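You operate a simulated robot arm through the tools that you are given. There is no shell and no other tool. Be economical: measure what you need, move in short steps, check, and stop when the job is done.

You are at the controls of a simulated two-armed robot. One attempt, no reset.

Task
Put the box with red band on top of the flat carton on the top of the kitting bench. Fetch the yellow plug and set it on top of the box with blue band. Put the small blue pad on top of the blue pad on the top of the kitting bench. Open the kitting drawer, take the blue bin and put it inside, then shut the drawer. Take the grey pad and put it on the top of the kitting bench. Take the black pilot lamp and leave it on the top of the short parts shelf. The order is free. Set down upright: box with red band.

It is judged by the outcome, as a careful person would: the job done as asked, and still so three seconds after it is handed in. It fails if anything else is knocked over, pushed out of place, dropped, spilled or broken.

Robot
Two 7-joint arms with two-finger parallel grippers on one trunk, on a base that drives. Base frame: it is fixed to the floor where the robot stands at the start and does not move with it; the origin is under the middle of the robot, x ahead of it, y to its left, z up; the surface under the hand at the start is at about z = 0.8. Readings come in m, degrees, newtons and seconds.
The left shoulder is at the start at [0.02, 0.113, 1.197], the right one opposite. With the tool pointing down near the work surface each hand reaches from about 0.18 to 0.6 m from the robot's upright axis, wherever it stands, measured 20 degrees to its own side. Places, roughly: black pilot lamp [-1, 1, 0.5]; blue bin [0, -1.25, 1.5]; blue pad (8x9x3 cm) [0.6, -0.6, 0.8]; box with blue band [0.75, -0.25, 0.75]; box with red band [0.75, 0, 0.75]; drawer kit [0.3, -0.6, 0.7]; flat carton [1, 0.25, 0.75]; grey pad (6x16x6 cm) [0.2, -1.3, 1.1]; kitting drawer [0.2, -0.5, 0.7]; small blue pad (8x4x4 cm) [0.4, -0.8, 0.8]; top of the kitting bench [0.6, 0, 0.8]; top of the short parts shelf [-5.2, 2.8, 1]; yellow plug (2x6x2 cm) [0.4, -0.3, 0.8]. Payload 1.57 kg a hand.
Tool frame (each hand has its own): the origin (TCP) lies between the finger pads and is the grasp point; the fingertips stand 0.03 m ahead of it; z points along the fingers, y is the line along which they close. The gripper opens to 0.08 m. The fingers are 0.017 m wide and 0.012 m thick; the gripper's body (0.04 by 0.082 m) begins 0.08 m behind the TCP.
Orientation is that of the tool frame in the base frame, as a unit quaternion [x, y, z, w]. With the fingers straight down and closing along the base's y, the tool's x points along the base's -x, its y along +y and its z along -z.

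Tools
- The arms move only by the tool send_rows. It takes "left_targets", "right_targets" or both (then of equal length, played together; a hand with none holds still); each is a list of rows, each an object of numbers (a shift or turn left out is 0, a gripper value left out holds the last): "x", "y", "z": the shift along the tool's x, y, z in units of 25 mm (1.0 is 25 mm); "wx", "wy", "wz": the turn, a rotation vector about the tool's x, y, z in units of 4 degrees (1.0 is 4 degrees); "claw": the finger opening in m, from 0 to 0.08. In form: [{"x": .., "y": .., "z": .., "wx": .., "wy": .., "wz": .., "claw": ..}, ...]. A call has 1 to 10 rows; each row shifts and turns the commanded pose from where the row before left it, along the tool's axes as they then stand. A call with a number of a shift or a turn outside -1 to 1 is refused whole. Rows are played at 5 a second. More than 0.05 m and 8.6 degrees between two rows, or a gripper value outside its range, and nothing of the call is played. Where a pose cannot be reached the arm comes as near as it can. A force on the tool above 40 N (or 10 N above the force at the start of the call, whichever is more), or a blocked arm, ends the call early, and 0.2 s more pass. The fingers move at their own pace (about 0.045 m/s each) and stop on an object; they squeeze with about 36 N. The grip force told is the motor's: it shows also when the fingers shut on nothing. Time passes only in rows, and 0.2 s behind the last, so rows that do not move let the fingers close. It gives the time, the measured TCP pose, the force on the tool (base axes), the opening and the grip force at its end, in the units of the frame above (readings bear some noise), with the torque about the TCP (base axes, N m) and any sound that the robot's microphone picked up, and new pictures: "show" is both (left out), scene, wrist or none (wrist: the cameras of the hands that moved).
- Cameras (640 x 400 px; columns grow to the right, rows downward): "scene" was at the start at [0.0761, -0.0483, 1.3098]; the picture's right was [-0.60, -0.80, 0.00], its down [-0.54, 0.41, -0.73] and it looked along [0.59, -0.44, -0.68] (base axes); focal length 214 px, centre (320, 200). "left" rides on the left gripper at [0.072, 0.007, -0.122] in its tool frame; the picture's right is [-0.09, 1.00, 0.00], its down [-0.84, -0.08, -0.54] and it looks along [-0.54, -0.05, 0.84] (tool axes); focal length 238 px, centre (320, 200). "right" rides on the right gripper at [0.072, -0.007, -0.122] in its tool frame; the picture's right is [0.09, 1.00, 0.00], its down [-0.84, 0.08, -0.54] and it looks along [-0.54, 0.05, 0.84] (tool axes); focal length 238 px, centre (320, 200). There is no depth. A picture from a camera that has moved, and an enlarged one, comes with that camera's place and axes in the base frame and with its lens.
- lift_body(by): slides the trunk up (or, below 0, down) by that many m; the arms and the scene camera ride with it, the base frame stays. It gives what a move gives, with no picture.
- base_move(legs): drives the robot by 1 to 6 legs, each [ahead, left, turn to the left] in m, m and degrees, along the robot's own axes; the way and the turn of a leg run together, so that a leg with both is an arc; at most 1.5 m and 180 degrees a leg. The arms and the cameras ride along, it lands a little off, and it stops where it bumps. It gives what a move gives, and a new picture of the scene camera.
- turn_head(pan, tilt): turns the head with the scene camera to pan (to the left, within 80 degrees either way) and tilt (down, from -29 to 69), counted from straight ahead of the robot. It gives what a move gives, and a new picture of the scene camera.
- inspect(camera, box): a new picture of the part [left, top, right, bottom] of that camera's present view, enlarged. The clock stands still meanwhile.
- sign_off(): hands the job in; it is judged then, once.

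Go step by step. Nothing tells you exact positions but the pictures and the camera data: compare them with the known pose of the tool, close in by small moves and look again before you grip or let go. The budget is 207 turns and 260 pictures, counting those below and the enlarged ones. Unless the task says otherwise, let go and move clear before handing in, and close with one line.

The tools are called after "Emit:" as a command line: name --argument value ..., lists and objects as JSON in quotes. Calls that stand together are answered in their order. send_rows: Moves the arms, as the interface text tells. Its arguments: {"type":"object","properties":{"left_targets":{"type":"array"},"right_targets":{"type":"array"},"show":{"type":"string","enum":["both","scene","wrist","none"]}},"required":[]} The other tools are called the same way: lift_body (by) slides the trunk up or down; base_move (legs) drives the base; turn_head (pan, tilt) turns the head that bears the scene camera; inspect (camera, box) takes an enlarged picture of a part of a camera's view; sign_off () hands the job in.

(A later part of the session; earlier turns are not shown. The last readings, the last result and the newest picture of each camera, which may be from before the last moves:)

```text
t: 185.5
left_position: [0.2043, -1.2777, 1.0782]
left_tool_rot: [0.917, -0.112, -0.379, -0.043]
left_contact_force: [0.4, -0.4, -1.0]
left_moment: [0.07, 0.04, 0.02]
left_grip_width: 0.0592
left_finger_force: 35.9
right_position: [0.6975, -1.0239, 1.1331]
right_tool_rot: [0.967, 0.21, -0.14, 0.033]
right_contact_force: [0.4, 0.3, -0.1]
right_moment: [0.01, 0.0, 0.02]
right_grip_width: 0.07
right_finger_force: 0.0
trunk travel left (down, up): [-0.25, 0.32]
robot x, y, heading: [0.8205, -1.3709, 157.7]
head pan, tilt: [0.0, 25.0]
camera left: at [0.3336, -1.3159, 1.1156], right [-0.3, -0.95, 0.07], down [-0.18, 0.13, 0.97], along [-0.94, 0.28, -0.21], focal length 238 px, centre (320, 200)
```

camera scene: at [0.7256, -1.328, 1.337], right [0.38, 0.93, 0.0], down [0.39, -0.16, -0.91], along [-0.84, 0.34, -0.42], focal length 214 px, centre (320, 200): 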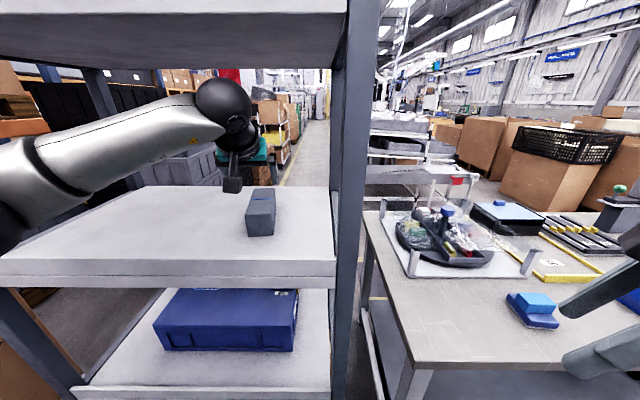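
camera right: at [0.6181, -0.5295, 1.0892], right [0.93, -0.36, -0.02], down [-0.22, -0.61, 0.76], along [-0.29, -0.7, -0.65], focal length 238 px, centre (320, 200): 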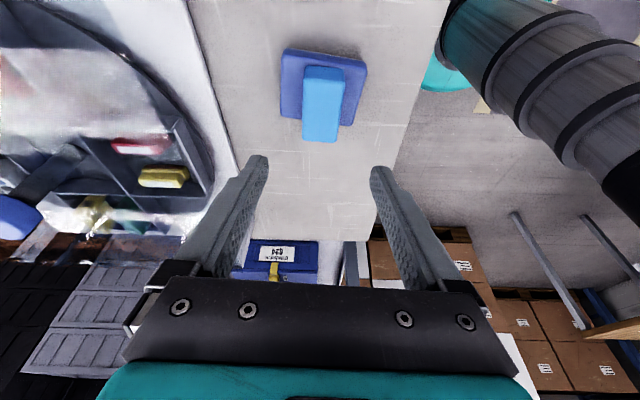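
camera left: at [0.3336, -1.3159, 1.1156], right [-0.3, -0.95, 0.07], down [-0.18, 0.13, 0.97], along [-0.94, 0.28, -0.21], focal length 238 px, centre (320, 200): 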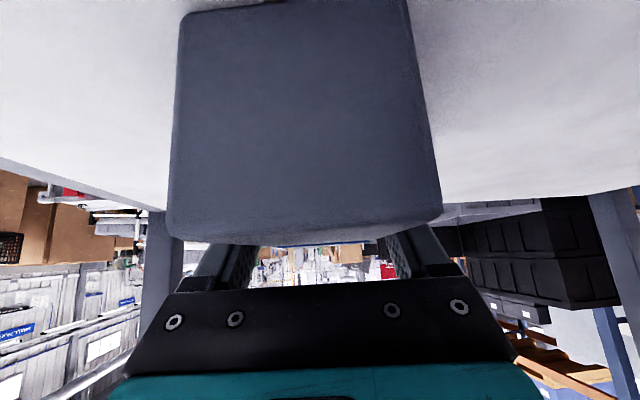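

Grey pad gripped (59 mm). Lifting and backing out of the shelf.

Emit:
send_rows --left_targets '[{"z": -0.5, "x": -0.48}, {"z": -0.5, "x": -0.48}, {"z": -0.5, "x": -0.48}, {"z": -0.5, "x": -0.48}]' --show "none"

Emit:
base_move --legs '[[-0.42, 0, 0]]'

```text
t: 186.5
left_position: [0.2045, -1.2766, 1.1484]
left_tool_rot: [0.917, -0.112, -0.379, -0.043]
left_contact_force: [0.0, -0.7, -0.8]
left_moment: [0.0, 0.02, 0.0]
left_grip_width: 0.0593
left_finger_force: 36.3
right_position: [0.6975, -1.0245, 1.1338]
right_tool_rot: [0.967, 0.211, -0.141, 0.032]
right_contact_force: [-0.8, 1.0, 0.7]
right_moment: [-0.04, 0.0, -0.02]
right_grip_width: 0.0698
right_finger_force: 0.0
trunk travel left (down, up): [-0.25, 0.32]
robot x, y, heading: [0.8184, -1.3693, 157.9]
head pan, tilt: [0.0, 25.0]
```

```text
t: 189.1
left_position: [0.5933, -1.4358, 1.1476]
left_tool_rot: [0.917, -0.113, -0.38, -0.043]
left_contact_force: [-0.4, 0.3, -0.5]
left_moment: [0.03, 0.01, 0.01]
left_grip_width: 0.0594
left_finger_force: 35.9
right_position: [1.0854, -1.183, 1.1341]
right_tool_rot: [0.967, 0.21, -0.143, 0.033]
right_contact_force: [-0.4, 0.0, -0.1]
right_moment: [-0.04, 0.0, 0.01]
right_grip_width: 0.0703
right_finger_force: 0.2
trunk travel left (down, up): [-0.25, 0.32]
robot x, y, heading: [1.2082, -1.5283, 157.7]
head pan, tilt: [0.0, 25.0]
camera scene: at [1.1151, -1.4862, 1.3371], right [0.38, 0.93, 0.0], down [0.39, -0.16, -0.91], along [-0.84, 0.34, -0.42], focal length 214 px, centre (320, 200)
```

scene: 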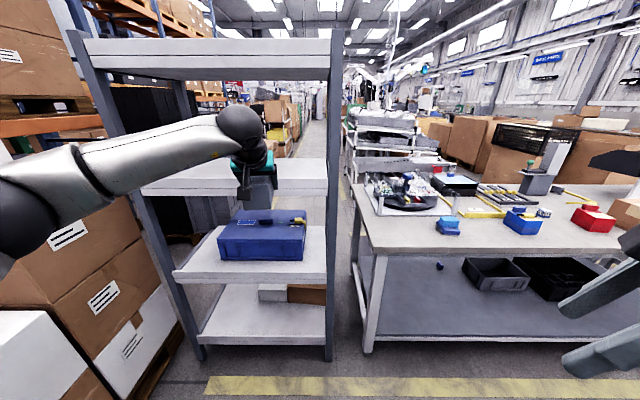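

Out cleanly. I'll carry the grey pad along to the free spot between the blue pad and blue box (e≈-0.2), and approach the bench.

Emit:
base_move --legs '[[0, -0.91, 0], [0.2, 0, 0]]'

Emit:
turn_head --pan 0 --tilt 40

```text
t: 195.0
left_position: [0.7443, -0.5406, 1.1491]
left_tool_rot: [0.917, -0.113, -0.379, -0.043]
left_contact_force: [-0.2, 0.7, -0.6]
left_moment: [-0.01, 0.04, -0.02]
left_grip_width: 0.0592
left_finger_force: 35.9
right_position: [1.2375, -0.2872, 1.1339]
right_tool_rot: [0.967, 0.21, -0.141, 0.033]
right_contact_force: [0.6, 0.2, 0.3]
right_moment: [0.02, -0.03, -0.02]
right_grip_width: 0.0699
right_finger_force: 0.1
trunk travel left (down, up): [-0.25, 0.32]
robot x, y, heading: [1.3582, -0.6322, 157.7]
head pan, tilt: [0.0, 25.0]
camera scene: at [1.2652, -0.5906, 1.337], right [0.38, 0.93, 0.0], down [0.39, -0.16, -0.91], along [-0.84, 0.34, -0.42], focal length 214 px, centre (320, 200)
```

scene: 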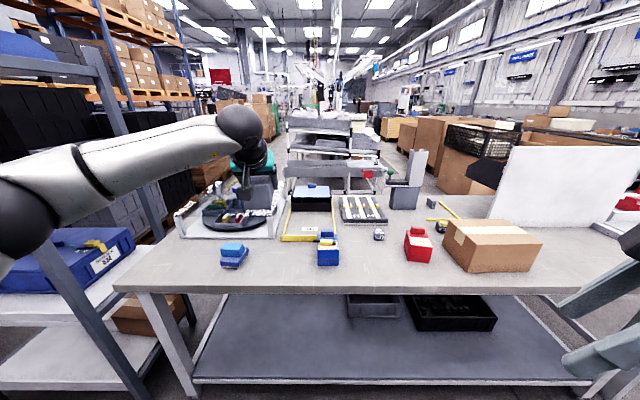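

```text
t: 195.7
left_position: [0.7449, -0.5408, 1.1476]
left_tool_rot: [0.917, -0.113, -0.379, -0.044]
left_contact_force: [0.2, -0.7, -0.6]
left_moment: [-0.01, 0.02, 0.0]
left_grip_width: 0.0591
left_finger_force: 36.3
right_position: [1.2374, -0.2877, 1.1333]
right_tool_rot: [0.967, 0.209, -0.141, 0.032]
right_contact_force: [-0.1, -0.6, 0.1]
right_moment: [-0.03, 0.01, -0.03]
right_grip_width: 0.0698
right_finger_force: 0.1
trunk travel left (down, up): [-0.25, 0.32]
robot x, y, heading: [1.3611, -0.6294, 157.9]
head pan, tilt: [0.0, 40.0]
camera scene: at [1.2726, -0.5936, 1.3138], right [0.38, 0.93, 0.0], down [0.59, -0.24, -0.77], along [-0.71, 0.29, -0.64], focal length 214 px, centre (320, 200)
```

scene: 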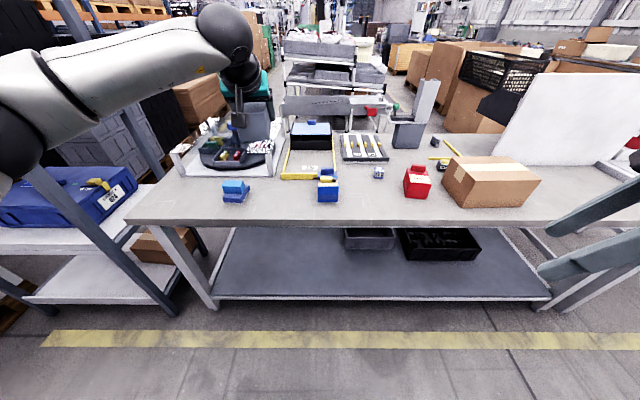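

Pad is above the free spot's edge. I'll move forward 9 cm, lower the trunk and look.

Emit:
base_move --legs '[[0.09, 0, 0]]'

Emit:
lift_body --by -0.24

Emit:
turn_head --pan 5 --tilt 35

```text
t: 196.8
left_position: [0.6618, -0.5058, 1.1483]
left_tool_rot: [0.917, -0.114, -0.379, -0.044]
left_contact_force: [0.3, -0.5, 0.1]
left_moment: [0.02, -0.02, 0.01]
left_grip_width: 0.0595
left_finger_force: 35.8
right_position: [1.1536, -0.253, 1.133]
right_tool_rot: [0.967, 0.209, -0.141, 0.033]
right_contact_force: [0.1, 1.1, -0.4]
right_moment: [-0.02, -0.01, 0.01]
right_grip_width: 0.0702
right_finger_force: 0.2
trunk travel left (down, up): [-0.25, 0.32]
robot x, y, heading: [1.2773, -0.5957, 158.0]
head pan, tilt: [0.0, 40.0]
camera scene: at [1.1884, -0.5593, 1.3136], right [0.38, 0.93, 0.0], down [0.6, -0.24, -0.77], along [-0.71, 0.29, -0.64], focal length 214 px, centre (320, 200)
```

scene: 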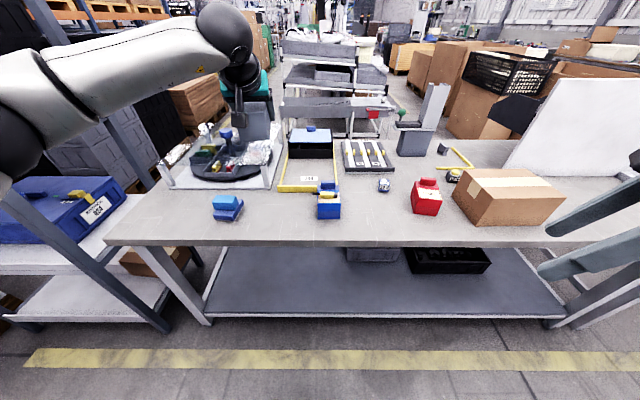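

```text
t: 199.3
left_position: [0.6617, -0.506, 0.9092]
left_tool_rot: [0.917, -0.114, -0.38, -0.044]
left_contact_force: [-0.1, -0.8, -0.4]
left_moment: [-0.03, -0.01, -0.02]
left_grip_width: 0.0592
left_finger_force: 36.0
right_position: [1.1553, -0.2523, 0.8946]
right_tool_rot: [0.967, 0.209, -0.143, 0.033]
right_contact_force: [0.2, -1.3, 0.2]
right_moment: [-0.01, 0.0, 0.0]
right_grip_width: 0.0701
right_finger_force: 0.1
trunk travel left (down, up): [-0.01, 0.56]
robot x, y, heading: [1.2774, -0.597, 158.0]
head pan, tilt: [0.0, 40.0]
```

```text
t: 200.0
left_position: [0.6618, -0.5057, 0.909]
left_tool_rot: [0.917, -0.114, -0.379, -0.045]
left_contact_force: [0.0, -0.3, -0.7]
left_moment: [-0.01, 0.0, -0.02]
left_grip_width: 0.0592
left_finger_force: 35.8
right_position: [1.1557, -0.2531, 0.8933]
right_tool_rot: [0.967, 0.21, -0.142, 0.033]
right_contact_force: [0.7, 0.0, 0.2]
right_moment: [0.02, 0.01, -0.02]
right_grip_width: 0.07
right_finger_force: 0.0
trunk travel left (down, up): [-0.01, 0.56]
robot x, y, heading: [1.2796, -0.5949, 157.8]
head pan, tilt: [5.0, 35.0]
camera scene: at [1.1841, -0.5658, 1.0813], right [0.3, 0.96, 0.0], down [0.55, -0.17, -0.82], along [-0.78, 0.24, -0.57], focal length 214 px, centre (320, 200)
```

scene: 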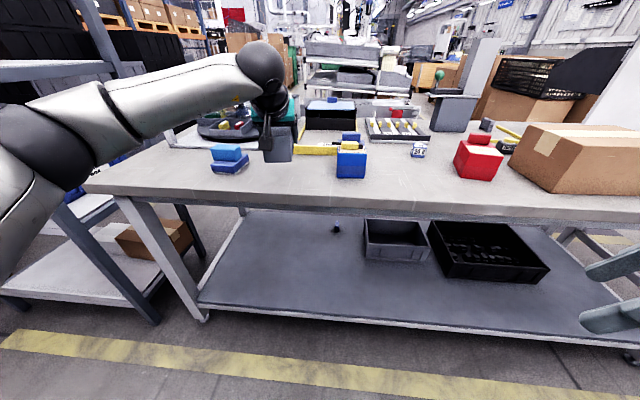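

Good position. Lowering the pad onto the bench by arm.

Emit:
send_rows --left_targets '[{"z": 0.6, "x": 0.58}, {"z": 0.6, "x": 0.58}, {"z": 0.5, "x": 0.48}, {"z": 0.12, "x": 0.11}, {}]' --show "none"

```text
t: 201.2
left_position: [0.6612, -0.5056, 0.8448]
left_tool_rot: [0.917, -0.112, -0.38, -0.042]
left_contact_force: [0.4, -0.6, -0.6]
left_moment: [0.0, -0.01, -0.01]
left_grip_width: 0.0593
left_finger_force: 35.9
right_position: [1.1556, -0.2533, 0.8932]
right_tool_rot: [0.967, 0.21, -0.141, 0.033]
right_contact_force: [1.0, -0.4, 0.1]
right_moment: [0.02, 0.0, 0.01]
right_grip_width: 0.0698
right_finger_force: 0.0
trunk travel left (down, up): [-0.01, 0.56]
robot x, y, heading: [1.2753, -0.5928, 158.1]
head pan, tilt: [5.0, 35.0]
```

Emit:
send_rows --left_targets '[{"z": 0.09, "x": 0.085}, {}, {"z": 0.07, "x": 0.07}, {}]' --show "none"

```text
t: 202.2
left_position: [0.6599, -0.5054, 0.8396]
left_tool_rot: [0.917, -0.114, -0.379, -0.044]
left_contact_force: [-0.4, -0.7, -0.4]
left_moment: [0.0, 0.02, 0.01]
left_grip_width: 0.0589
left_finger_force: 36.2
right_position: [1.1551, -0.2524, 0.8934]
right_tool_rot: [0.967, 0.209, -0.141, 0.032]
right_contact_force: [-0.3, 1.0, -0.4]
right_moment: [-0.01, -0.02, 0.01]
right_grip_width: 0.07
right_finger_force: 0.0
trunk travel left (down, up): [-0.01, 0.56]
robot x, y, heading: [1.2768, -0.5985, 157.7]
head pan, tilt: [5.0, 35.0]
```

Emit:
send_rows --left_targets '[{"z": 0.07, "x": 0.07}, {}, {"z": 0.07, "x": 0.07}, {}, {"z": 0.05, "x": 0.05}, {}]' --show "wrist"

```text
t: 203.6
left_position: [0.6612, -0.506, 0.8322]
left_tool_rot: [0.917, -0.113, -0.38, -0.044]
left_contact_force: [0.3, 0.8, -1.4]
left_moment: [0.01, -0.02, -0.01]
left_grip_width: 0.0593
left_finger_force: 36.4
right_position: [1.1543, -0.2542, 0.894]
right_tool_rot: [0.967, 0.21, -0.142, 0.033]
right_contact_force: [0.0, -0.6, 0.1]
right_moment: [-0.02, 0.0, 0.0]
right_grip_width: 0.0699
right_finger_force: 0.0
trunk travel left (down, up): [-0.01, 0.56]
robot x, y, heading: [1.2756, -0.5967, 157.8]
head pan, tilt: [5.0, 35.0]
camera left: at [0.7913, -0.5445, 0.8694], right [-0.3, -0.95, 0.07], down [-0.18, 0.13, 0.97], along [-0.94, 0.28, -0.21], focal length 238 px, centre (320, 200)
```

left: 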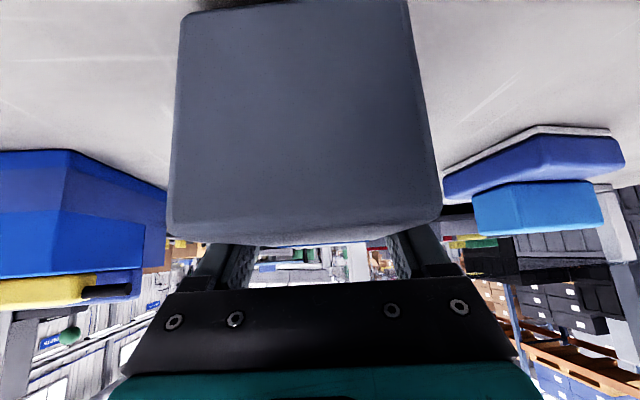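

Emit:
send_rows --left_targets '[{"z": 0.06, "x": 0.06}, {}, {"z": 0.06, "x": 0.06}, {}, {"z": 0.06, "x": 0.06}, {}]' --show "none"

```text
t: 205.0
left_position: [0.6614, -0.5064, 0.8291]
left_tool_rot: [0.917, -0.112, -0.381, -0.044]
left_contact_force: [0.6, -0.5, 15.2]
left_moment: [-0.1, -1.43, -0.04]
left_grip_width: 0.0592
left_finger_force: 35.7
right_position: [1.155, -0.2536, 0.895]
right_tool_rot: [0.967, 0.21, -0.141, 0.033]
right_contact_force: [0.3, -0.8, 0.5]
right_moment: [0.0, 0.02, 0.01]
right_grip_width: 0.0699
right_finger_force: 0.0
trunk travel left (down, up): [-0.01, 0.56]
robot x, y, heading: [1.2778, -0.5946, 157.7]
head pan, tilt: [5.0, 35.0]
```

Contact. Releasing and rising.

Emit:
send_rows --left_targets '[{"z": -0.03, "x": -0.03, "claw": 0.08}, {}, {}, {"z": -0.5, "x": -0.48}, {"z": -0.6, "x": -0.58}, {"z": -0.6, "x": -0.58}, {"z": -0.6, "x": -0.58}, {"z": -0.6, "x": -0.58}, {"z": -0.6, "x": -0.58}]' --show "none"

Emit:
lift_body --by 0.24

Emit:
turn_head --pan 0 --tilt 45

```text
t: 207.0
left_position: [0.6632, -0.5058, 0.9487]
left_tool_rot: [0.917, -0.114, -0.379, -0.044]
left_contact_force: [0.4, -0.9, -0.8]
left_moment: [0.0, 0.01, -0.02]
left_grip_width: 0.08
left_finger_force: 0.1
right_position: [1.1559, -0.2535, 0.8946]
right_tool_rot: [0.967, 0.209, -0.142, 0.032]
right_contact_force: [0.4, 0.5, 0.1]
right_moment: [-0.04, 0.01, -0.01]
right_grip_width: 0.0701
right_finger_force: 0.0
trunk travel left (down, up): [-0.01, 0.56]
robot x, y, heading: [1.2795, -0.5992, 157.6]
head pan, tilt: [5.0, 35.0]
```

```text
t: 209.5
left_position: [0.6621, -0.5061, 1.1888]
left_tool_rot: [0.917, -0.113, -0.38, -0.044]
left_contact_force: [0.4, -0.1, -0.3]
left_moment: [-0.02, -0.03, 0.0]
left_grip_width: 0.0796
left_finger_force: 0.2
right_position: [1.1544, -0.2536, 1.1341]
right_tool_rot: [0.967, 0.209, -0.142, 0.033]
right_contact_force: [-0.4, -0.2, 0.3]
right_moment: [0.01, -0.01, -0.04]
right_grip_width: 0.0699
right_finger_force: 0.0
trunk travel left (down, up): [-0.25, 0.32]
robot x, y, heading: [1.2763, -0.5986, 158.2]
head pan, tilt: [5.0, 35.0]
```

```text
t: 210.2
left_position: [0.6639, -0.5052, 1.1887]
left_tool_rot: [0.917, -0.113, -0.38, -0.043]
left_contact_force: [-0.7, -1.1, 0.4]
left_moment: [0.01, -0.03, 0.0]
left_grip_width: 0.0801
left_finger_force: 0.1
right_position: [1.155, -0.2539, 1.1334]
right_tool_rot: [0.967, 0.209, -0.142, 0.032]
right_contact_force: [0.3, -0.3, 0.4]
right_moment: [0.06, 0.04, 0.02]
right_grip_width: 0.07
right_finger_force: 0.1
trunk travel left (down, up): [-0.25, 0.32]
robot x, y, heading: [1.2761, -0.6006, 157.9]
head pan, tilt: [0.0, 45.0]
camera scene: at [1.1929, -0.5611, 1.3065], right [0.38, 0.93, 0.0], down [0.65, -0.27, -0.71], along [-0.66, 0.27, -0.71], focal length 214 px, centre (320, 200)
```

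scene: 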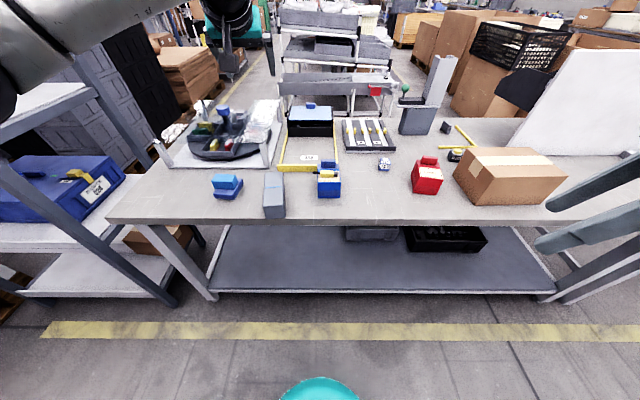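

Grey pad rests on the bench. Now the red box and carton — a closer look.

Emit:
inspect --camera "scene" --box '[360, 120, 600, 270]'

```text
2.67 times, centred on (480, 195) of scene
camera zoom: at [1.1929, -0.5611, 1.3065], right [0.38, 0.93, 0.0], down [0.65, -0.27, -0.71], along [-0.66, 0.27, -0.71], focal length 572 px, centre (-107, 213)
```

zoom: 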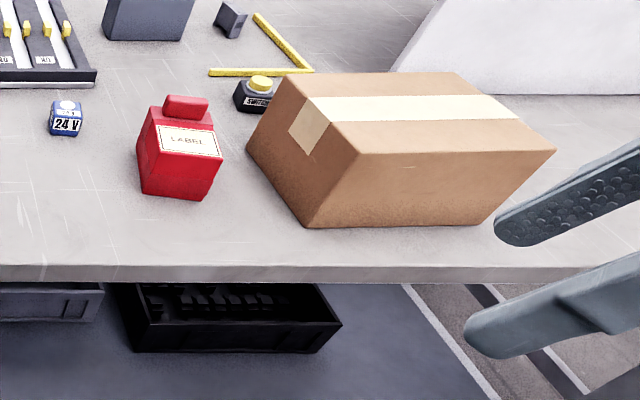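

The red box must be held by its top handle, across the thin side, with the right hand turned along the bench. I'll retract the left hand, turn the right, and drive to it.

Emit:
send_rows --left_targets '[{"x": 0.72, "z": -0.69}, {"x": 0.72, "z": -0.69}, {"x": 0.72, "z": -0.69}, {"x": 0.72, "z": -0.69}, {"x": 0.72, "z": -0.69}, {"x": 0.72, "z": -0.69}, {"x": 0.72, "z": -0.69}, {"x": 0.72, "z": -0.69}, {}]' --right_targets '[{"wz": -0.9, "wx": -0.27}, {"wz": -0.9, "wx": -0.27}, {"wz": -0.9, "wx": -0.27}, {"wz": -0.9, "wx": -0.27}, {"wz": -0.9, "wx": -0.27}, {"wz": -0.9, "wx": -0.27}, {"wz": -0.9, "wx": -0.27}, {"wz": -0.9, "wx": -0.27}, {"wz": -0.9, "wx": -0.27}]' --show "none"

Emit:
base_move --legs '[[0, -0.18, 0], [0.27, 0, 0]]'

Emit:
inspect --camera "right" --box '[0, 0, 640, 400]'

```text
t: 212.2
left_position: [0.8572, -0.5533, 1.1859]
left_tool_rot: [0.917, -0.113, -0.379, -0.043]
left_contact_force: [-0.8, -0.7, 0.1]
left_moment: [0.01, 0.0, -0.01]
left_grip_width: 0.0799
left_finger_force: 0.1
right_position: [1.1533, -0.2547, 1.134]
right_tool_rot: [0.864, 0.481, -0.127, 0.071]
right_contact_force: [-0.5, -0.7, 0.4]
right_moment: [0.0, 0.04, 0.0]
right_grip_width: 0.07
right_finger_force: 0.0
trunk travel left (down, up): [-0.25, 0.32]
robot x, y, heading: [1.2766, -0.5972, 157.7]
head pan, tilt: [0.0, 45.0]
```

```text
t: 215.2
left_position: [0.675, -0.2846, 1.1853]
left_tool_rot: [0.917, -0.113, -0.379, -0.044]
left_contact_force: [0.0, 0.0, 0.7]
left_moment: [0.0, -0.01, -0.01]
left_grip_width: 0.08
left_finger_force: 0.0
right_position: [0.9742, 0.0165, 1.1345]
right_tool_rot: [0.864, 0.483, -0.127, 0.072]
right_contact_force: [-0.2, -0.1, -0.2]
right_moment: [-0.05, 0.03, -0.02]
right_grip_width: 0.0699
right_finger_force: 0.1
trunk travel left (down, up): [-0.25, 0.32]
robot x, y, heading: [1.0983, -0.3254, 157.9]
head pan, tilt: [0.0, 45.0]
camera scene: at [1.0131, -0.291, 1.3064], right [0.38, 0.93, 0.0], down [0.66, -0.27, -0.71], along [-0.65, 0.27, -0.71], focal length 214 px, centre (320, 200)
```

scene: 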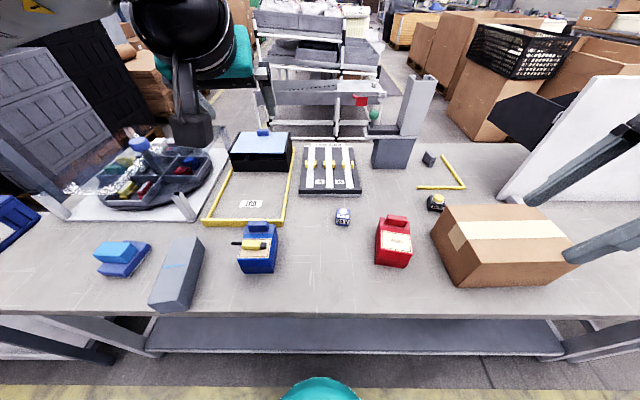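

```text
1.00 times, centred on (320, 200) of right (not enlarged: the box is as wide or as high as the picture)
camera zoom: at [1.0223, 0.108, 1.2295], right [0.89, -0.45, -0.02], down [-0.27, -0.59, 0.76], along [-0.35, -0.67, -0.65], focal length 238 px, centre (320, 200)
```

zoom: 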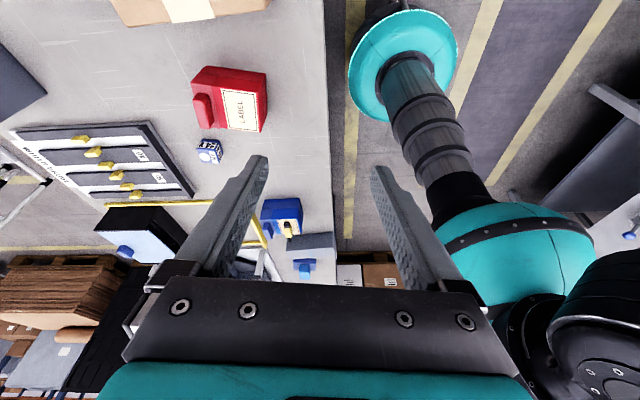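

Handle located at about (0.771, 0.025). Moving the right hand above it.

Emit:
send_rows --right_targets '[{"x": -0.27, "y": -0.88, "z": 0.84}, {"x": -0.27, "y": -0.88, "z": 0.84}, {"x": -0.27, "y": -0.88, "z": 0.84}, {"x": -0.27, "y": -0.88, "z": 0.84}, {"x": -0.27, "y": -0.88, "z": 0.84}, {"x": -0.27, "y": -0.88, "z": 0.84}, {"x": -0.27, "y": -0.88, "z": 0.84}, {"x": -0.27, "y": -0.88, "z": 0.84}, {}]' --show "wrist"

```text
t: 217.2
left_position: [0.6774, -0.2846, 1.1856]
left_tool_rot: [0.917, -0.112, -0.379, -0.043]
left_contact_force: [0.3, 0.5, 0.9]
left_moment: [-0.01, 0.03, 0.03]
left_grip_width: 0.08
left_finger_force: 0.0
right_position: [0.7713, 0.0222, 0.9903]
right_tool_rot: [0.863, 0.483, -0.128, 0.071]
right_contact_force: [0.4, -0.5, -0.3]
right_moment: [-0.03, -0.02, 0.01]
right_grip_width: 0.0702
right_finger_force: 0.1
trunk travel left (down, up): [-0.25, 0.32]
robot x, y, heading: [1.0994, -0.326, 158.0]
head pan, tilt: [0.0, 45.0]
camera right: at [0.8199, 0.1146, 1.0851], right [0.89, -0.45, -0.03], down [-0.27, -0.59, 0.76], along [-0.35, -0.67, -0.65], focal length 238 px, centre (320, 200)
```

right: 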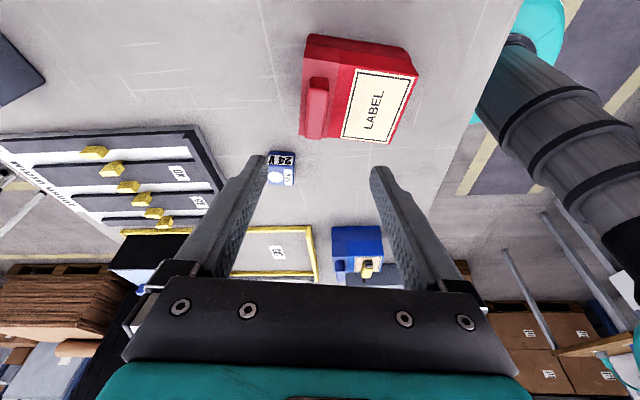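

Well aligned with the handle. Descending closer.

Emit:
send_rows --right_targets '[{"z": 0.77, "x": 0.23, "y": -0.15, "claw": 0.06}, {"z": 0.77, "x": 0.23}, {"z": 0.77, "x": 0.23}, {}]' --show "wrist"

```text
t: 218.2
left_position: [0.6773, -0.2856, 1.1856]
left_tool_rot: [0.917, -0.113, -0.38, -0.044]
left_contact_force: [-0.2, 0.4, 0.4]
left_moment: [0.02, -0.03, -0.02]
left_grip_width: 0.0802
left_finger_force: 0.1
right_position: [0.7686, 0.0246, 0.9277]
right_tool_rot: [0.864, 0.482, -0.127, 0.072]
right_contact_force: [-0.6, 0.8, 0.5]
right_moment: [-0.01, -0.03, 0.04]
right_grip_width: 0.0603
right_finger_force: 0.1
trunk travel left (down, up): [-0.25, 0.32]
robot x, y, heading: [1.0954, -0.327, 157.9]
head pan, tilt: [0.0, 45.0]
camera right: at [0.8169, 0.116, 1.0233], right [0.89, -0.45, -0.02], down [-0.27, -0.59, 0.76], along [-0.35, -0.67, -0.65], focal length 238 px, centre (320, 200)
```

right: 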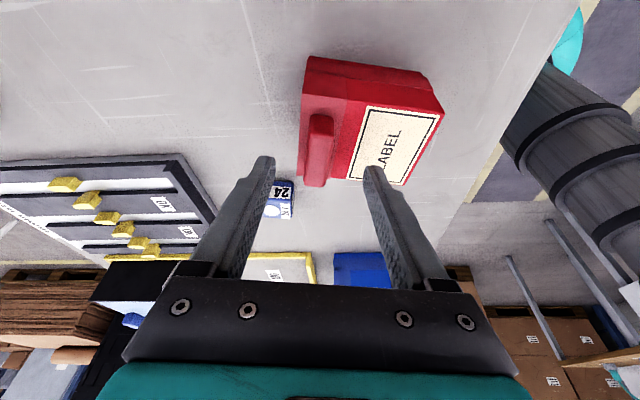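

Emit:
send_rows --right_targets '[{"z": 0.5, "x": 0.15}, {"z": 0.3, "x": 0.09}, {}]' --show "wrist"

```text
t: 219.1
left_position: [0.6764, -0.2847, 1.1855]
left_tool_rot: [0.917, -0.112, -0.38, -0.044]
left_contact_force: [0.5, -0.2, 0.1]
left_moment: [0.02, 0.0, 0.0]
left_grip_width: 0.0798
left_finger_force: 0.1
right_position: [0.7684, 0.0244, 0.9059]
right_tool_rot: [0.863, 0.483, -0.127, 0.072]
right_contact_force: [0.2, -0.9, -0.1]
right_moment: [-0.01, 0.0, -0.01]
right_grip_width: 0.0601
right_finger_force: 0.0
trunk travel left (down, up): [-0.25, 0.32]
robot x, y, heading: [1.0961, -0.329, 158.0]
head pan, tilt: [0.0, 45.0]
camera right: at [0.817, 0.1159, 1.0023], right [0.89, -0.45, -0.02], down [-0.27, -0.59, 0.76], along [-0.35, -0.67, -0.65], focal length 238 px, centre (320, 200)
```

right: 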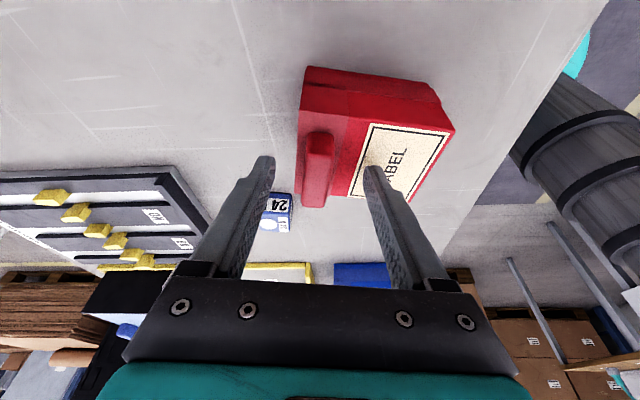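

Emit:
send_rows --right_targets '[{"z": 0.07, "x": 0.02}, {"claw": 0.0}, {}, {}, {}, {}, {"z": -0.19, "x": -0.06}, {"z": -0.19, "x": -0.06}, {}]' --show "wrist"

```text
t: 221.1
left_position: [0.6783, -0.2838, 1.1844]
left_tool_rot: [0.917, -0.113, -0.379, -0.043]
left_contact_force: [-0.4, 0.1, 0.0]
left_moment: [-0.03, -0.01, -0.02]
left_grip_width: 0.0801
left_finger_force: 0.0
right_position: [0.7692, 0.0251, 0.9161]
right_tool_rot: [0.864, 0.482, -0.127, 0.072]
right_contact_force: [0.8, -0.9, -2.1]
right_moment: [0.07, 0.04, -0.02]
right_grip_width: 0.0175
right_finger_force: 32.5
trunk travel left (down, up): [-0.25, 0.32]
robot x, y, heading: [1.1017, -0.3268, 158.0]
head pan, tilt: [0.0, 45.0]
camera right: at [0.8166, 0.116, 1.0114], right [0.89, -0.45, -0.02], down [-0.27, -0.59, 0.76], along [-0.35, -0.67, -0.65], focal length 238 px, centre (320, 200)
```

right: 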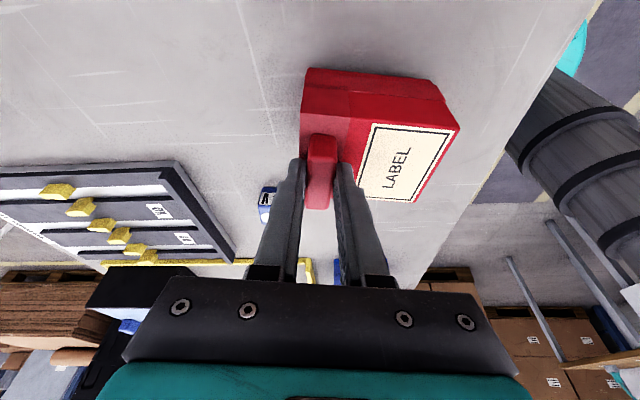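

Handle is held and the box is off the bench. Lifting higher, then strafing to the carton.

Emit:
send_rows --right_targets '[{"z": -0.6, "x": -0.18}, {"z": -0.8, "x": -0.24}, {"z": -0.8, "x": -0.24}, {"z": -0.8, "x": -0.24}, {"z": -0.8, "x": -0.24}, {"z": -0.8, "x": -0.24}, {"z": -0.8, "x": -0.24}, {}]' --show "none"

Emit:
base_move --legs '[[0, -0.244, 0]]'

Emit:
inspect --camera "right" --box '[0, 0, 640, 400]'

```text
t: 222.8
left_position: [0.6782, -0.2846, 1.1852]
left_tool_rot: [0.917, -0.112, -0.38, -0.043]
left_contact_force: [0.1, 0.1, -0.3]
left_moment: [0.01, 0.0, 0.0]
left_grip_width: 0.0802
left_finger_force: 0.0
right_position: [0.768, 0.0238, 1.0558]
right_tool_rot: [0.864, 0.482, -0.127, 0.072]
right_contact_force: [0.1, -0.1, -2.9]
right_moment: [0.07, 0.06, 0.0]
right_grip_width: 0.0175
right_finger_force: 33.0
trunk travel left (down, up): [-0.25, 0.32]
robot x, y, heading: [1.0994, -0.3301, 157.9]
head pan, tilt: [0.0, 45.0]
```

```text
t: 224.6
left_position: [0.7682, -0.061, 1.1845]
left_tool_rot: [0.918, -0.11, -0.38, -0.041]
left_contact_force: [-0.1, 0.9, 0.0]
left_moment: [0.0, 0.02, 0.0]
left_grip_width: 0.0801
left_finger_force: 0.1
right_position: [0.8574, 0.2481, 1.0566]
right_tool_rot: [0.862, 0.485, -0.127, 0.073]
right_contact_force: [0.2, 0.2, -3.3]
right_moment: [0.04, 0.09, -0.03]
right_grip_width: 0.0174
right_finger_force: 32.0
trunk travel left (down, up): [-0.25, 0.32]
robot x, y, heading: [1.1908, -0.1034, 158.4]
head pan, tilt: [0.0, 45.0]
camera scene: at [1.1045, -0.0656, 1.3064], right [0.37, 0.93, 0.0], down [0.66, -0.26, -0.71], along [-0.66, 0.26, -0.71], focal length 214 px, centre (320, 200)
```

scene: 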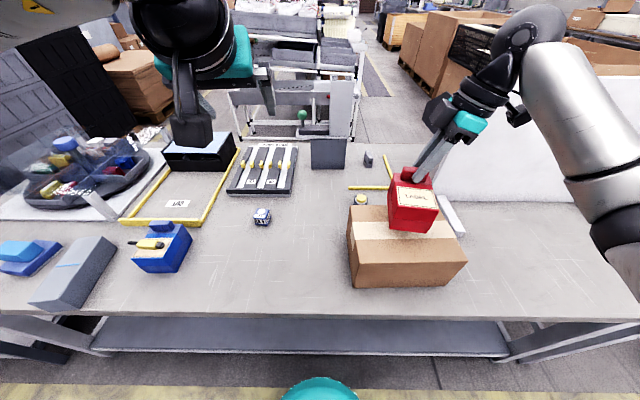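

```text
1.00 times, centred on (320, 200) of right (not enlarged: the box is as wide or as high as the picture)
camera zoom: at [0.9056, 0.3399, 1.1513], right [0.9, -0.44, -0.02], down [-0.27, -0.59, 0.76], along [-0.35, -0.68, -0.65], focal length 238 px, centre (320, 200)
```

zoom: 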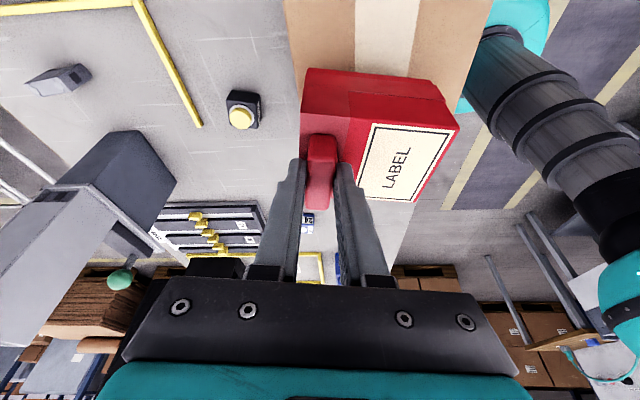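

Carton top is centred near n=0.757, e=0.54 at z≈0.918; the red box is over it. A small shift and lower to contact.

Emit:
send_rows --right_targets '[{"y": 0.6, "z": 0.3, "x": 0.09}, {"z": 0.5, "x": 0.15}, {"z": 0.15, "x": 0.045}, {"z": 0.1, "x": 0.03}, {}]' --show "none"

```text
t: 225.8
left_position: [0.7673, -0.062, 1.1854]
left_tool_rot: [0.918, -0.111, -0.379, -0.043]
left_contact_force: [-0.1, -0.5, -0.4]
left_moment: [0.0, -0.02, -0.02]
left_grip_width: 0.0802
left_finger_force: 0.0
right_position: [0.871, 0.2385, 1.0274]
right_tool_rot: [0.862, 0.485, -0.127, 0.073]
right_contact_force: [-1.2, 0.2, -3.3]
right_moment: [0.04, 0.05, 0.03]
right_grip_width: 0.0175
right_finger_force: 32.5
trunk travel left (down, up): [-0.25, 0.32]
robot x, y, heading: [1.1887, -0.1025, 158.4]
head pan, tilt: [0.0, 45.0]
```

Emit:
send_rows --right_targets '[{"z": 0.1, "x": 0.03}, {}, {"z": 0.1, "x": 0.03}, {}, {"z": 0.07, "x": 0.02}, {}]' --show "none"

```text
t: 227.2
left_position: [0.7696, -0.0628, 1.1847]
left_tool_rot: [0.917, -0.109, -0.38, -0.041]
left_contact_force: [-1.0, 0.3, 0.0]
left_moment: [0.01, -0.01, 0.02]
left_grip_width: 0.0799
left_finger_force: 0.0
right_position: [0.8714, 0.2386, 1.0246]
right_tool_rot: [0.862, 0.484, -0.13, 0.07]
right_contact_force: [0.4, 3.2, 25.6]
right_moment: [0.27, -0.35, 0.14]
right_grip_width: 0.0174
right_finger_force: 32.6
trunk travel left (down, up): [-0.25, 0.32]
robot x, y, heading: [1.1905, -0.1029, 158.2]
head pan, tilt: [0.0, 45.0]
```

Firm contact. Easing off, releasing and lifting.

Emit:
send_rows --right_targets '[{"z": -0.1, "x": -0.03}, {"claw": 0.026}, {}, {"claw": 0.05}, {}, {"z": -0.5, "x": -0.15}, {"z": -0.9, "x": -0.27}, {"z": -0.9, "x": -0.27}, {"z": -0.9, "x": -0.27}]' --show "both"

```text
t: 229.2
left_position: [0.7693, -0.0618, 1.1848]
left_tool_rot: [0.917, -0.11, -0.38, -0.042]
left_contact_force: [1.1, -0.3, 0.0]
left_moment: [-0.01, -0.01, 0.01]
left_grip_width: 0.0802
left_finger_force: 0.0
right_position: [0.8687, 0.2399, 1.1084]
right_tool_rot: [0.863, 0.484, -0.126, 0.073]
right_contact_force: [0.4, 0.0, -0.4]
right_moment: [-0.01, -0.02, -0.03]
right_grip_width: 0.0498
right_finger_force: 0.0
trunk travel left (down, up): [-0.25, 0.32]
robot x, y, heading: [1.1866, -0.0997, 158.2]
head pan, tilt: [0.0, 45.0]
camera scene: at [1.1044, -0.0665, 1.3065], right [0.37, 0.93, 0.0], down [0.66, -0.26, -0.71], along [-0.66, 0.26, -0.71], focal length 214 px, centre (320, 200)
camera right: at [0.9172, 0.3307, 1.2041], right [0.9, -0.44, -0.02], down [-0.27, -0.59, 0.76], along [-0.35, -0.68, -0.65], focal length 238 px, centre (320, 200)
```

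scene: 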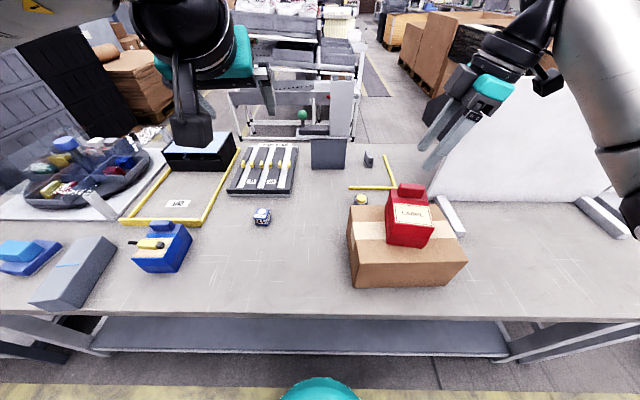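
right: 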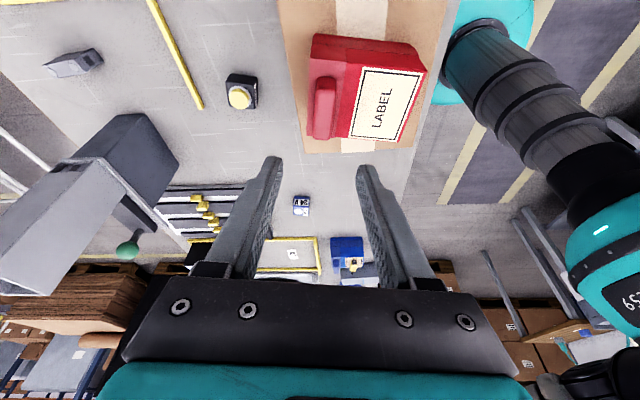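

The red box stands upright on the carton. Next the pilot lamp: it and the short shelf lie straight ahead beyond the bench's front side, so I'll go back through the gap facing this way.

Emit:
base_move --legs '[[-0.42, 0, -0.3], [0, -1.5, 0], [0, -0.75, 0]]'

```text
t: 242.5
left_position: [2.0285, 1.8691, 1.1852]
left_tool_rot: [0.916, -0.119, -0.379, -0.045]
left_contact_force: [0.3, -0.3, 0.2]
left_moment: [0.0, -0.02, 0.03]
left_grip_width: 0.0799
left_finger_force: 0.1
right_position: [2.1356, 2.1675, 1.109]
right_tool_rot: [0.868, 0.475, -0.128, 0.072]
right_contact_force: [0.4, -0.3, 0.1]
right_moment: [0.01, 0.0, -0.02]
right_grip_width: 0.0499
right_finger_force: 0.0
trunk travel left (down, up): [-0.25, 0.32]
robot x, y, heading: [2.4463, 1.8195, 157.0]
head pan, tilt: [0.0, 45.0]
camera scene: at [2.3642, 1.8569, 1.3065], right [0.39, 0.92, 0.0], down [0.65, -0.28, -0.71], along [-0.65, 0.28, -0.71], focal length 214 px, centre (320, 200)
```

scene: 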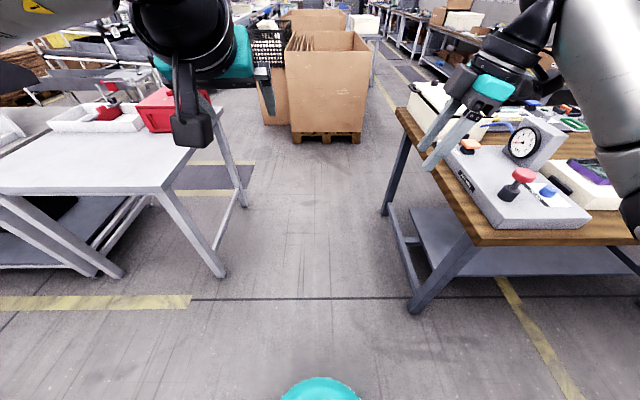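

The gap is clear; a carton stack stands well beyond it. Driving through and then strafing left toward the lamp.

Emit:
lift_body --by 0.1

Emit:
base_move --legs '[[0, 0.06, 0.9], [1.5, 0, 0], [0.3, 0, 0], [0, 1.5, 0], [0, 0.2, 0]]'

```text
t: 243.8
left_position: [2.0279, 1.8689, 1.2853]
left_tool_rot: [0.916, -0.12, -0.379, -0.046]
left_contact_force: [0.1, 0.6, 0.6]
left_moment: [-0.03, 0.01, -0.02]
left_grip_width: 0.0801
left_finger_force: 0.1
right_position: [2.1355, 2.1663, 1.2068]
right_tool_rot: [0.868, 0.475, -0.128, 0.071]
right_contact_force: [0.7, 0.1, -0.5]
right_moment: [0.02, -0.04, -0.02]
right_grip_width: 0.0501
right_finger_force: 0.0
trunk travel left (down, up): [-0.35, 0.22]
robot x, y, heading: [2.4504, 1.8207, 157.2]
head pan, tilt: [0.0, 45.0]
```

```text
t: 261.6
left_position: [-0.3153, 0.9471, 1.2847]
left_tool_rot: [0.916, -0.126, -0.379, -0.049]
left_contact_force: [-0.5, -0.6, 0.3]
left_moment: [-0.01, 0.01, 0.0]
left_grip_width: 0.0801
left_finger_force: 0.1
right_position: [-0.2038, 1.2435, 1.2082]
right_tool_rot: [0.871, 0.469, -0.129, 0.07]
right_contact_force: [0.1, 0.7, 0.7]
right_moment: [0.03, 0.0, -0.01]
right_grip_width: 0.0501
right_finger_force: 0.0
trunk travel left (down, up): [-0.35, 0.22]
robot x, y, heading: [0.1078, 0.8923, 156.0]
head pan, tilt: [0.0, 45.0]
camera scene: at [0.0206, 0.9303, 1.4065], right [0.4, 0.91, 0.0], down [0.65, -0.28, -0.71], along [-0.65, 0.29, -0.71], focal length 214 px, centre (320, 200)
```

scene: 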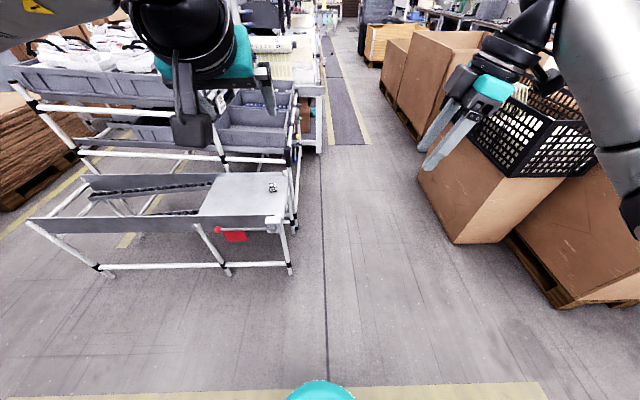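

The lamp stands on the cart near its right edge. I'll look closer at it and toward the short parts shelf down the aisle.

Emit:
inspect --camera "scene" --box '[192, 150, 352, 250]'

Emit:
turn_head --pan 3 --tilt 12

```text
4.00 times, centred on (272, 200) of scene
camera zoom: at [0.0206, 0.9303, 1.4065], right [0.4, 0.91, 0.0], down [0.65, -0.28, -0.71], along [-0.65, 0.29, -0.71], focal length 858 px, centre (512, 200)
```

zoom: 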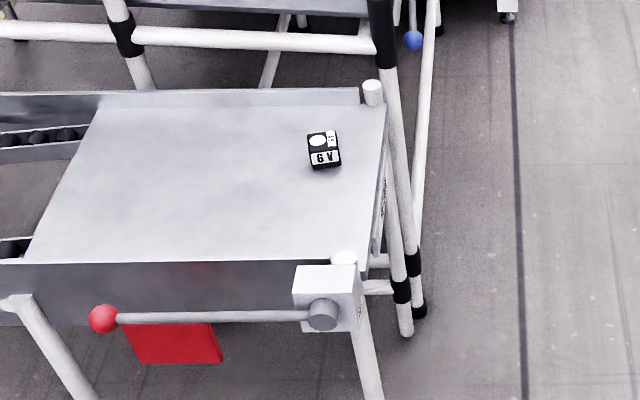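

```text
t: 262.6
left_position: [-0.3149, 0.9481, 1.2852]
left_tool_rot: [0.916, -0.127, -0.378, -0.049]
left_contact_force: [-0.7, 0.1, -0.4]
left_moment: [0.03, 0.03, 0.0]
left_grip_width: 0.0798
left_finger_force: 0.0
right_position: [-0.2036, 1.2448, 1.2077]
right_tool_rot: [0.871, 0.47, -0.128, 0.07]
right_contact_force: [-0.2, 0.4, -0.4]
right_moment: [-0.01, -0.04, 0.02]
right_grip_width: 0.0499
right_finger_force: 0.0
trunk travel left (down, up): [-0.35, 0.22]
robot x, y, heading: [0.1032, 0.8928, 156.1]
head pan, tilt: [3.0, 12.0]
camera scene: at [0.0082, 0.9315, 1.4581], right [0.36, 0.93, 0.0], down [0.2, -0.07, -0.98], along [-0.91, 0.35, -0.21], focal length 214 px, centre (320, 200)
```

scene: 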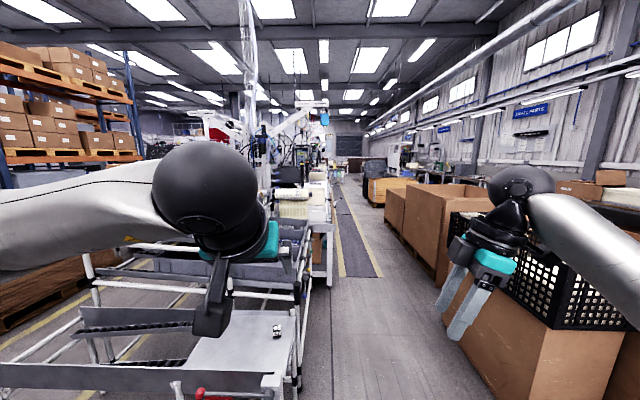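

The lamp is a ~4 cm cube; I'll take it with the tilted left hand from the cart's front. Squaring up and driving closer, then lowering the trunk.

Emit:
base_move --legs '[[0, 0.13, 1.8], [0.47, 0, 0]]'

Emit:
lift_body --by -0.3

Emit:
inspect --camera "left" --box '[0, 0, 640, 400]'

```text
t: 266.3
left_position: [-0.8099, 0.9977, 1.2836]
left_tool_rot: [0.917, -0.114, -0.379, -0.044]
left_contact_force: [-0.1, 1.6, -0.2]
left_moment: [-0.03, 0.0, 0.01]
left_grip_width: 0.0799
left_finger_force: 0.0
right_position: [-0.7065, 1.2988, 1.2095]
right_tool_rot: [0.864, 0.481, -0.128, 0.072]
right_contact_force: [0.2, 0.6, 0.6]
right_moment: [0.0, 0.01, -0.02]
right_grip_width: 0.0497
right_finger_force: 0.1
trunk travel left (down, up): [-0.35, 0.22]
robot x, y, heading: [-0.3922, 0.9505, 157.8]
head pan, tilt: [3.0, 12.0]
camera scene: at [-0.4872, 0.9902, 1.4581], right [0.33, 0.94, 0.0], down [0.2, -0.07, -0.98], along [-0.92, 0.32, -0.21], focal length 214 px, centre (320, 200)
```

scene: 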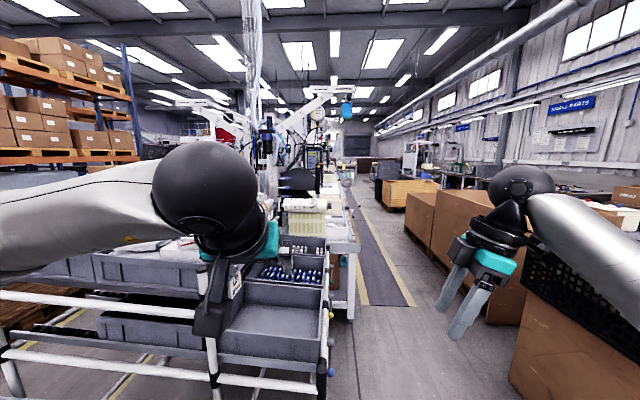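

```text
t: 269.3
left_position: [-0.8099, 0.9971, 0.9855]
left_tool_rot: [0.917, -0.114, -0.38, -0.044]
left_contact_force: [0.2, 1.2, 0.4]
left_moment: [-0.01, -0.02, -0.05]
left_grip_width: 0.0799
left_finger_force: 0.1
right_position: [-0.7058, 1.2975, 0.9089]
right_tool_rot: [0.864, 0.481, -0.128, 0.071]
right_contact_force: [-0.2, -0.1, -0.4]
right_moment: [-0.04, -0.01, 0.01]
right_grip_width: 0.0499
right_finger_force: 0.0
trunk travel left (down, up): [-0.05, 0.52]
robot x, y, heading: [-0.3925, 0.956, 157.7]
head pan, tilt: [3.0, 12.0]
```

```text
1.00 times, centred on (320, 200) of left (not enlarged: the box is as wide or as high as the picture)
camera zoom: at [-0.6797, 0.959, 1.0217], right [-0.3, -0.95, 0.07], down [-0.18, 0.13, 0.97], along [-0.93, 0.28, -0.21], focal length 238 px, centre (320, 200)
```

zoom: 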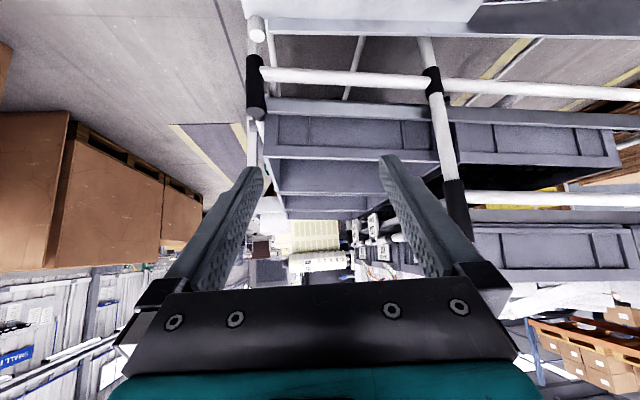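

Emit:
turn_head --pan 10 --tilt 50

```text
t: 270.4
left_position: [-0.8111, 0.9977, 0.9847]
left_tool_rot: [0.917, -0.114, -0.38, -0.043]
left_contact_force: [0.0, 0.0, 1.1]
left_moment: [0.02, 0.02, 0.02]
left_grip_width: 0.08
left_finger_force: 0.0
right_position: [-0.7061, 1.2986, 0.9084]
right_tool_rot: [0.864, 0.482, -0.127, 0.071]
right_contact_force: [0.2, -0.5, 0.9]
right_moment: [-0.02, 0.02, 0.03]
right_grip_width: 0.0501
right_finger_force: 0.1
trunk travel left (down, up): [-0.05, 0.52]
robot x, y, heading: [-0.3897, 0.9505, 157.7]
head pan, tilt: [10.0, 50.0]
camera scene: at [-0.4739, 0.9756, 1.0996], right [0.21, 0.98, 0.0], down [0.75, -0.16, -0.64], along [-0.63, 0.14, -0.77], focal length 214 px, centre (320, 200)
```

scene: 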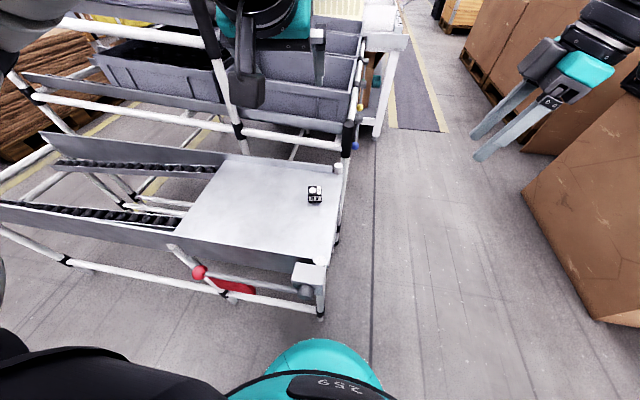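

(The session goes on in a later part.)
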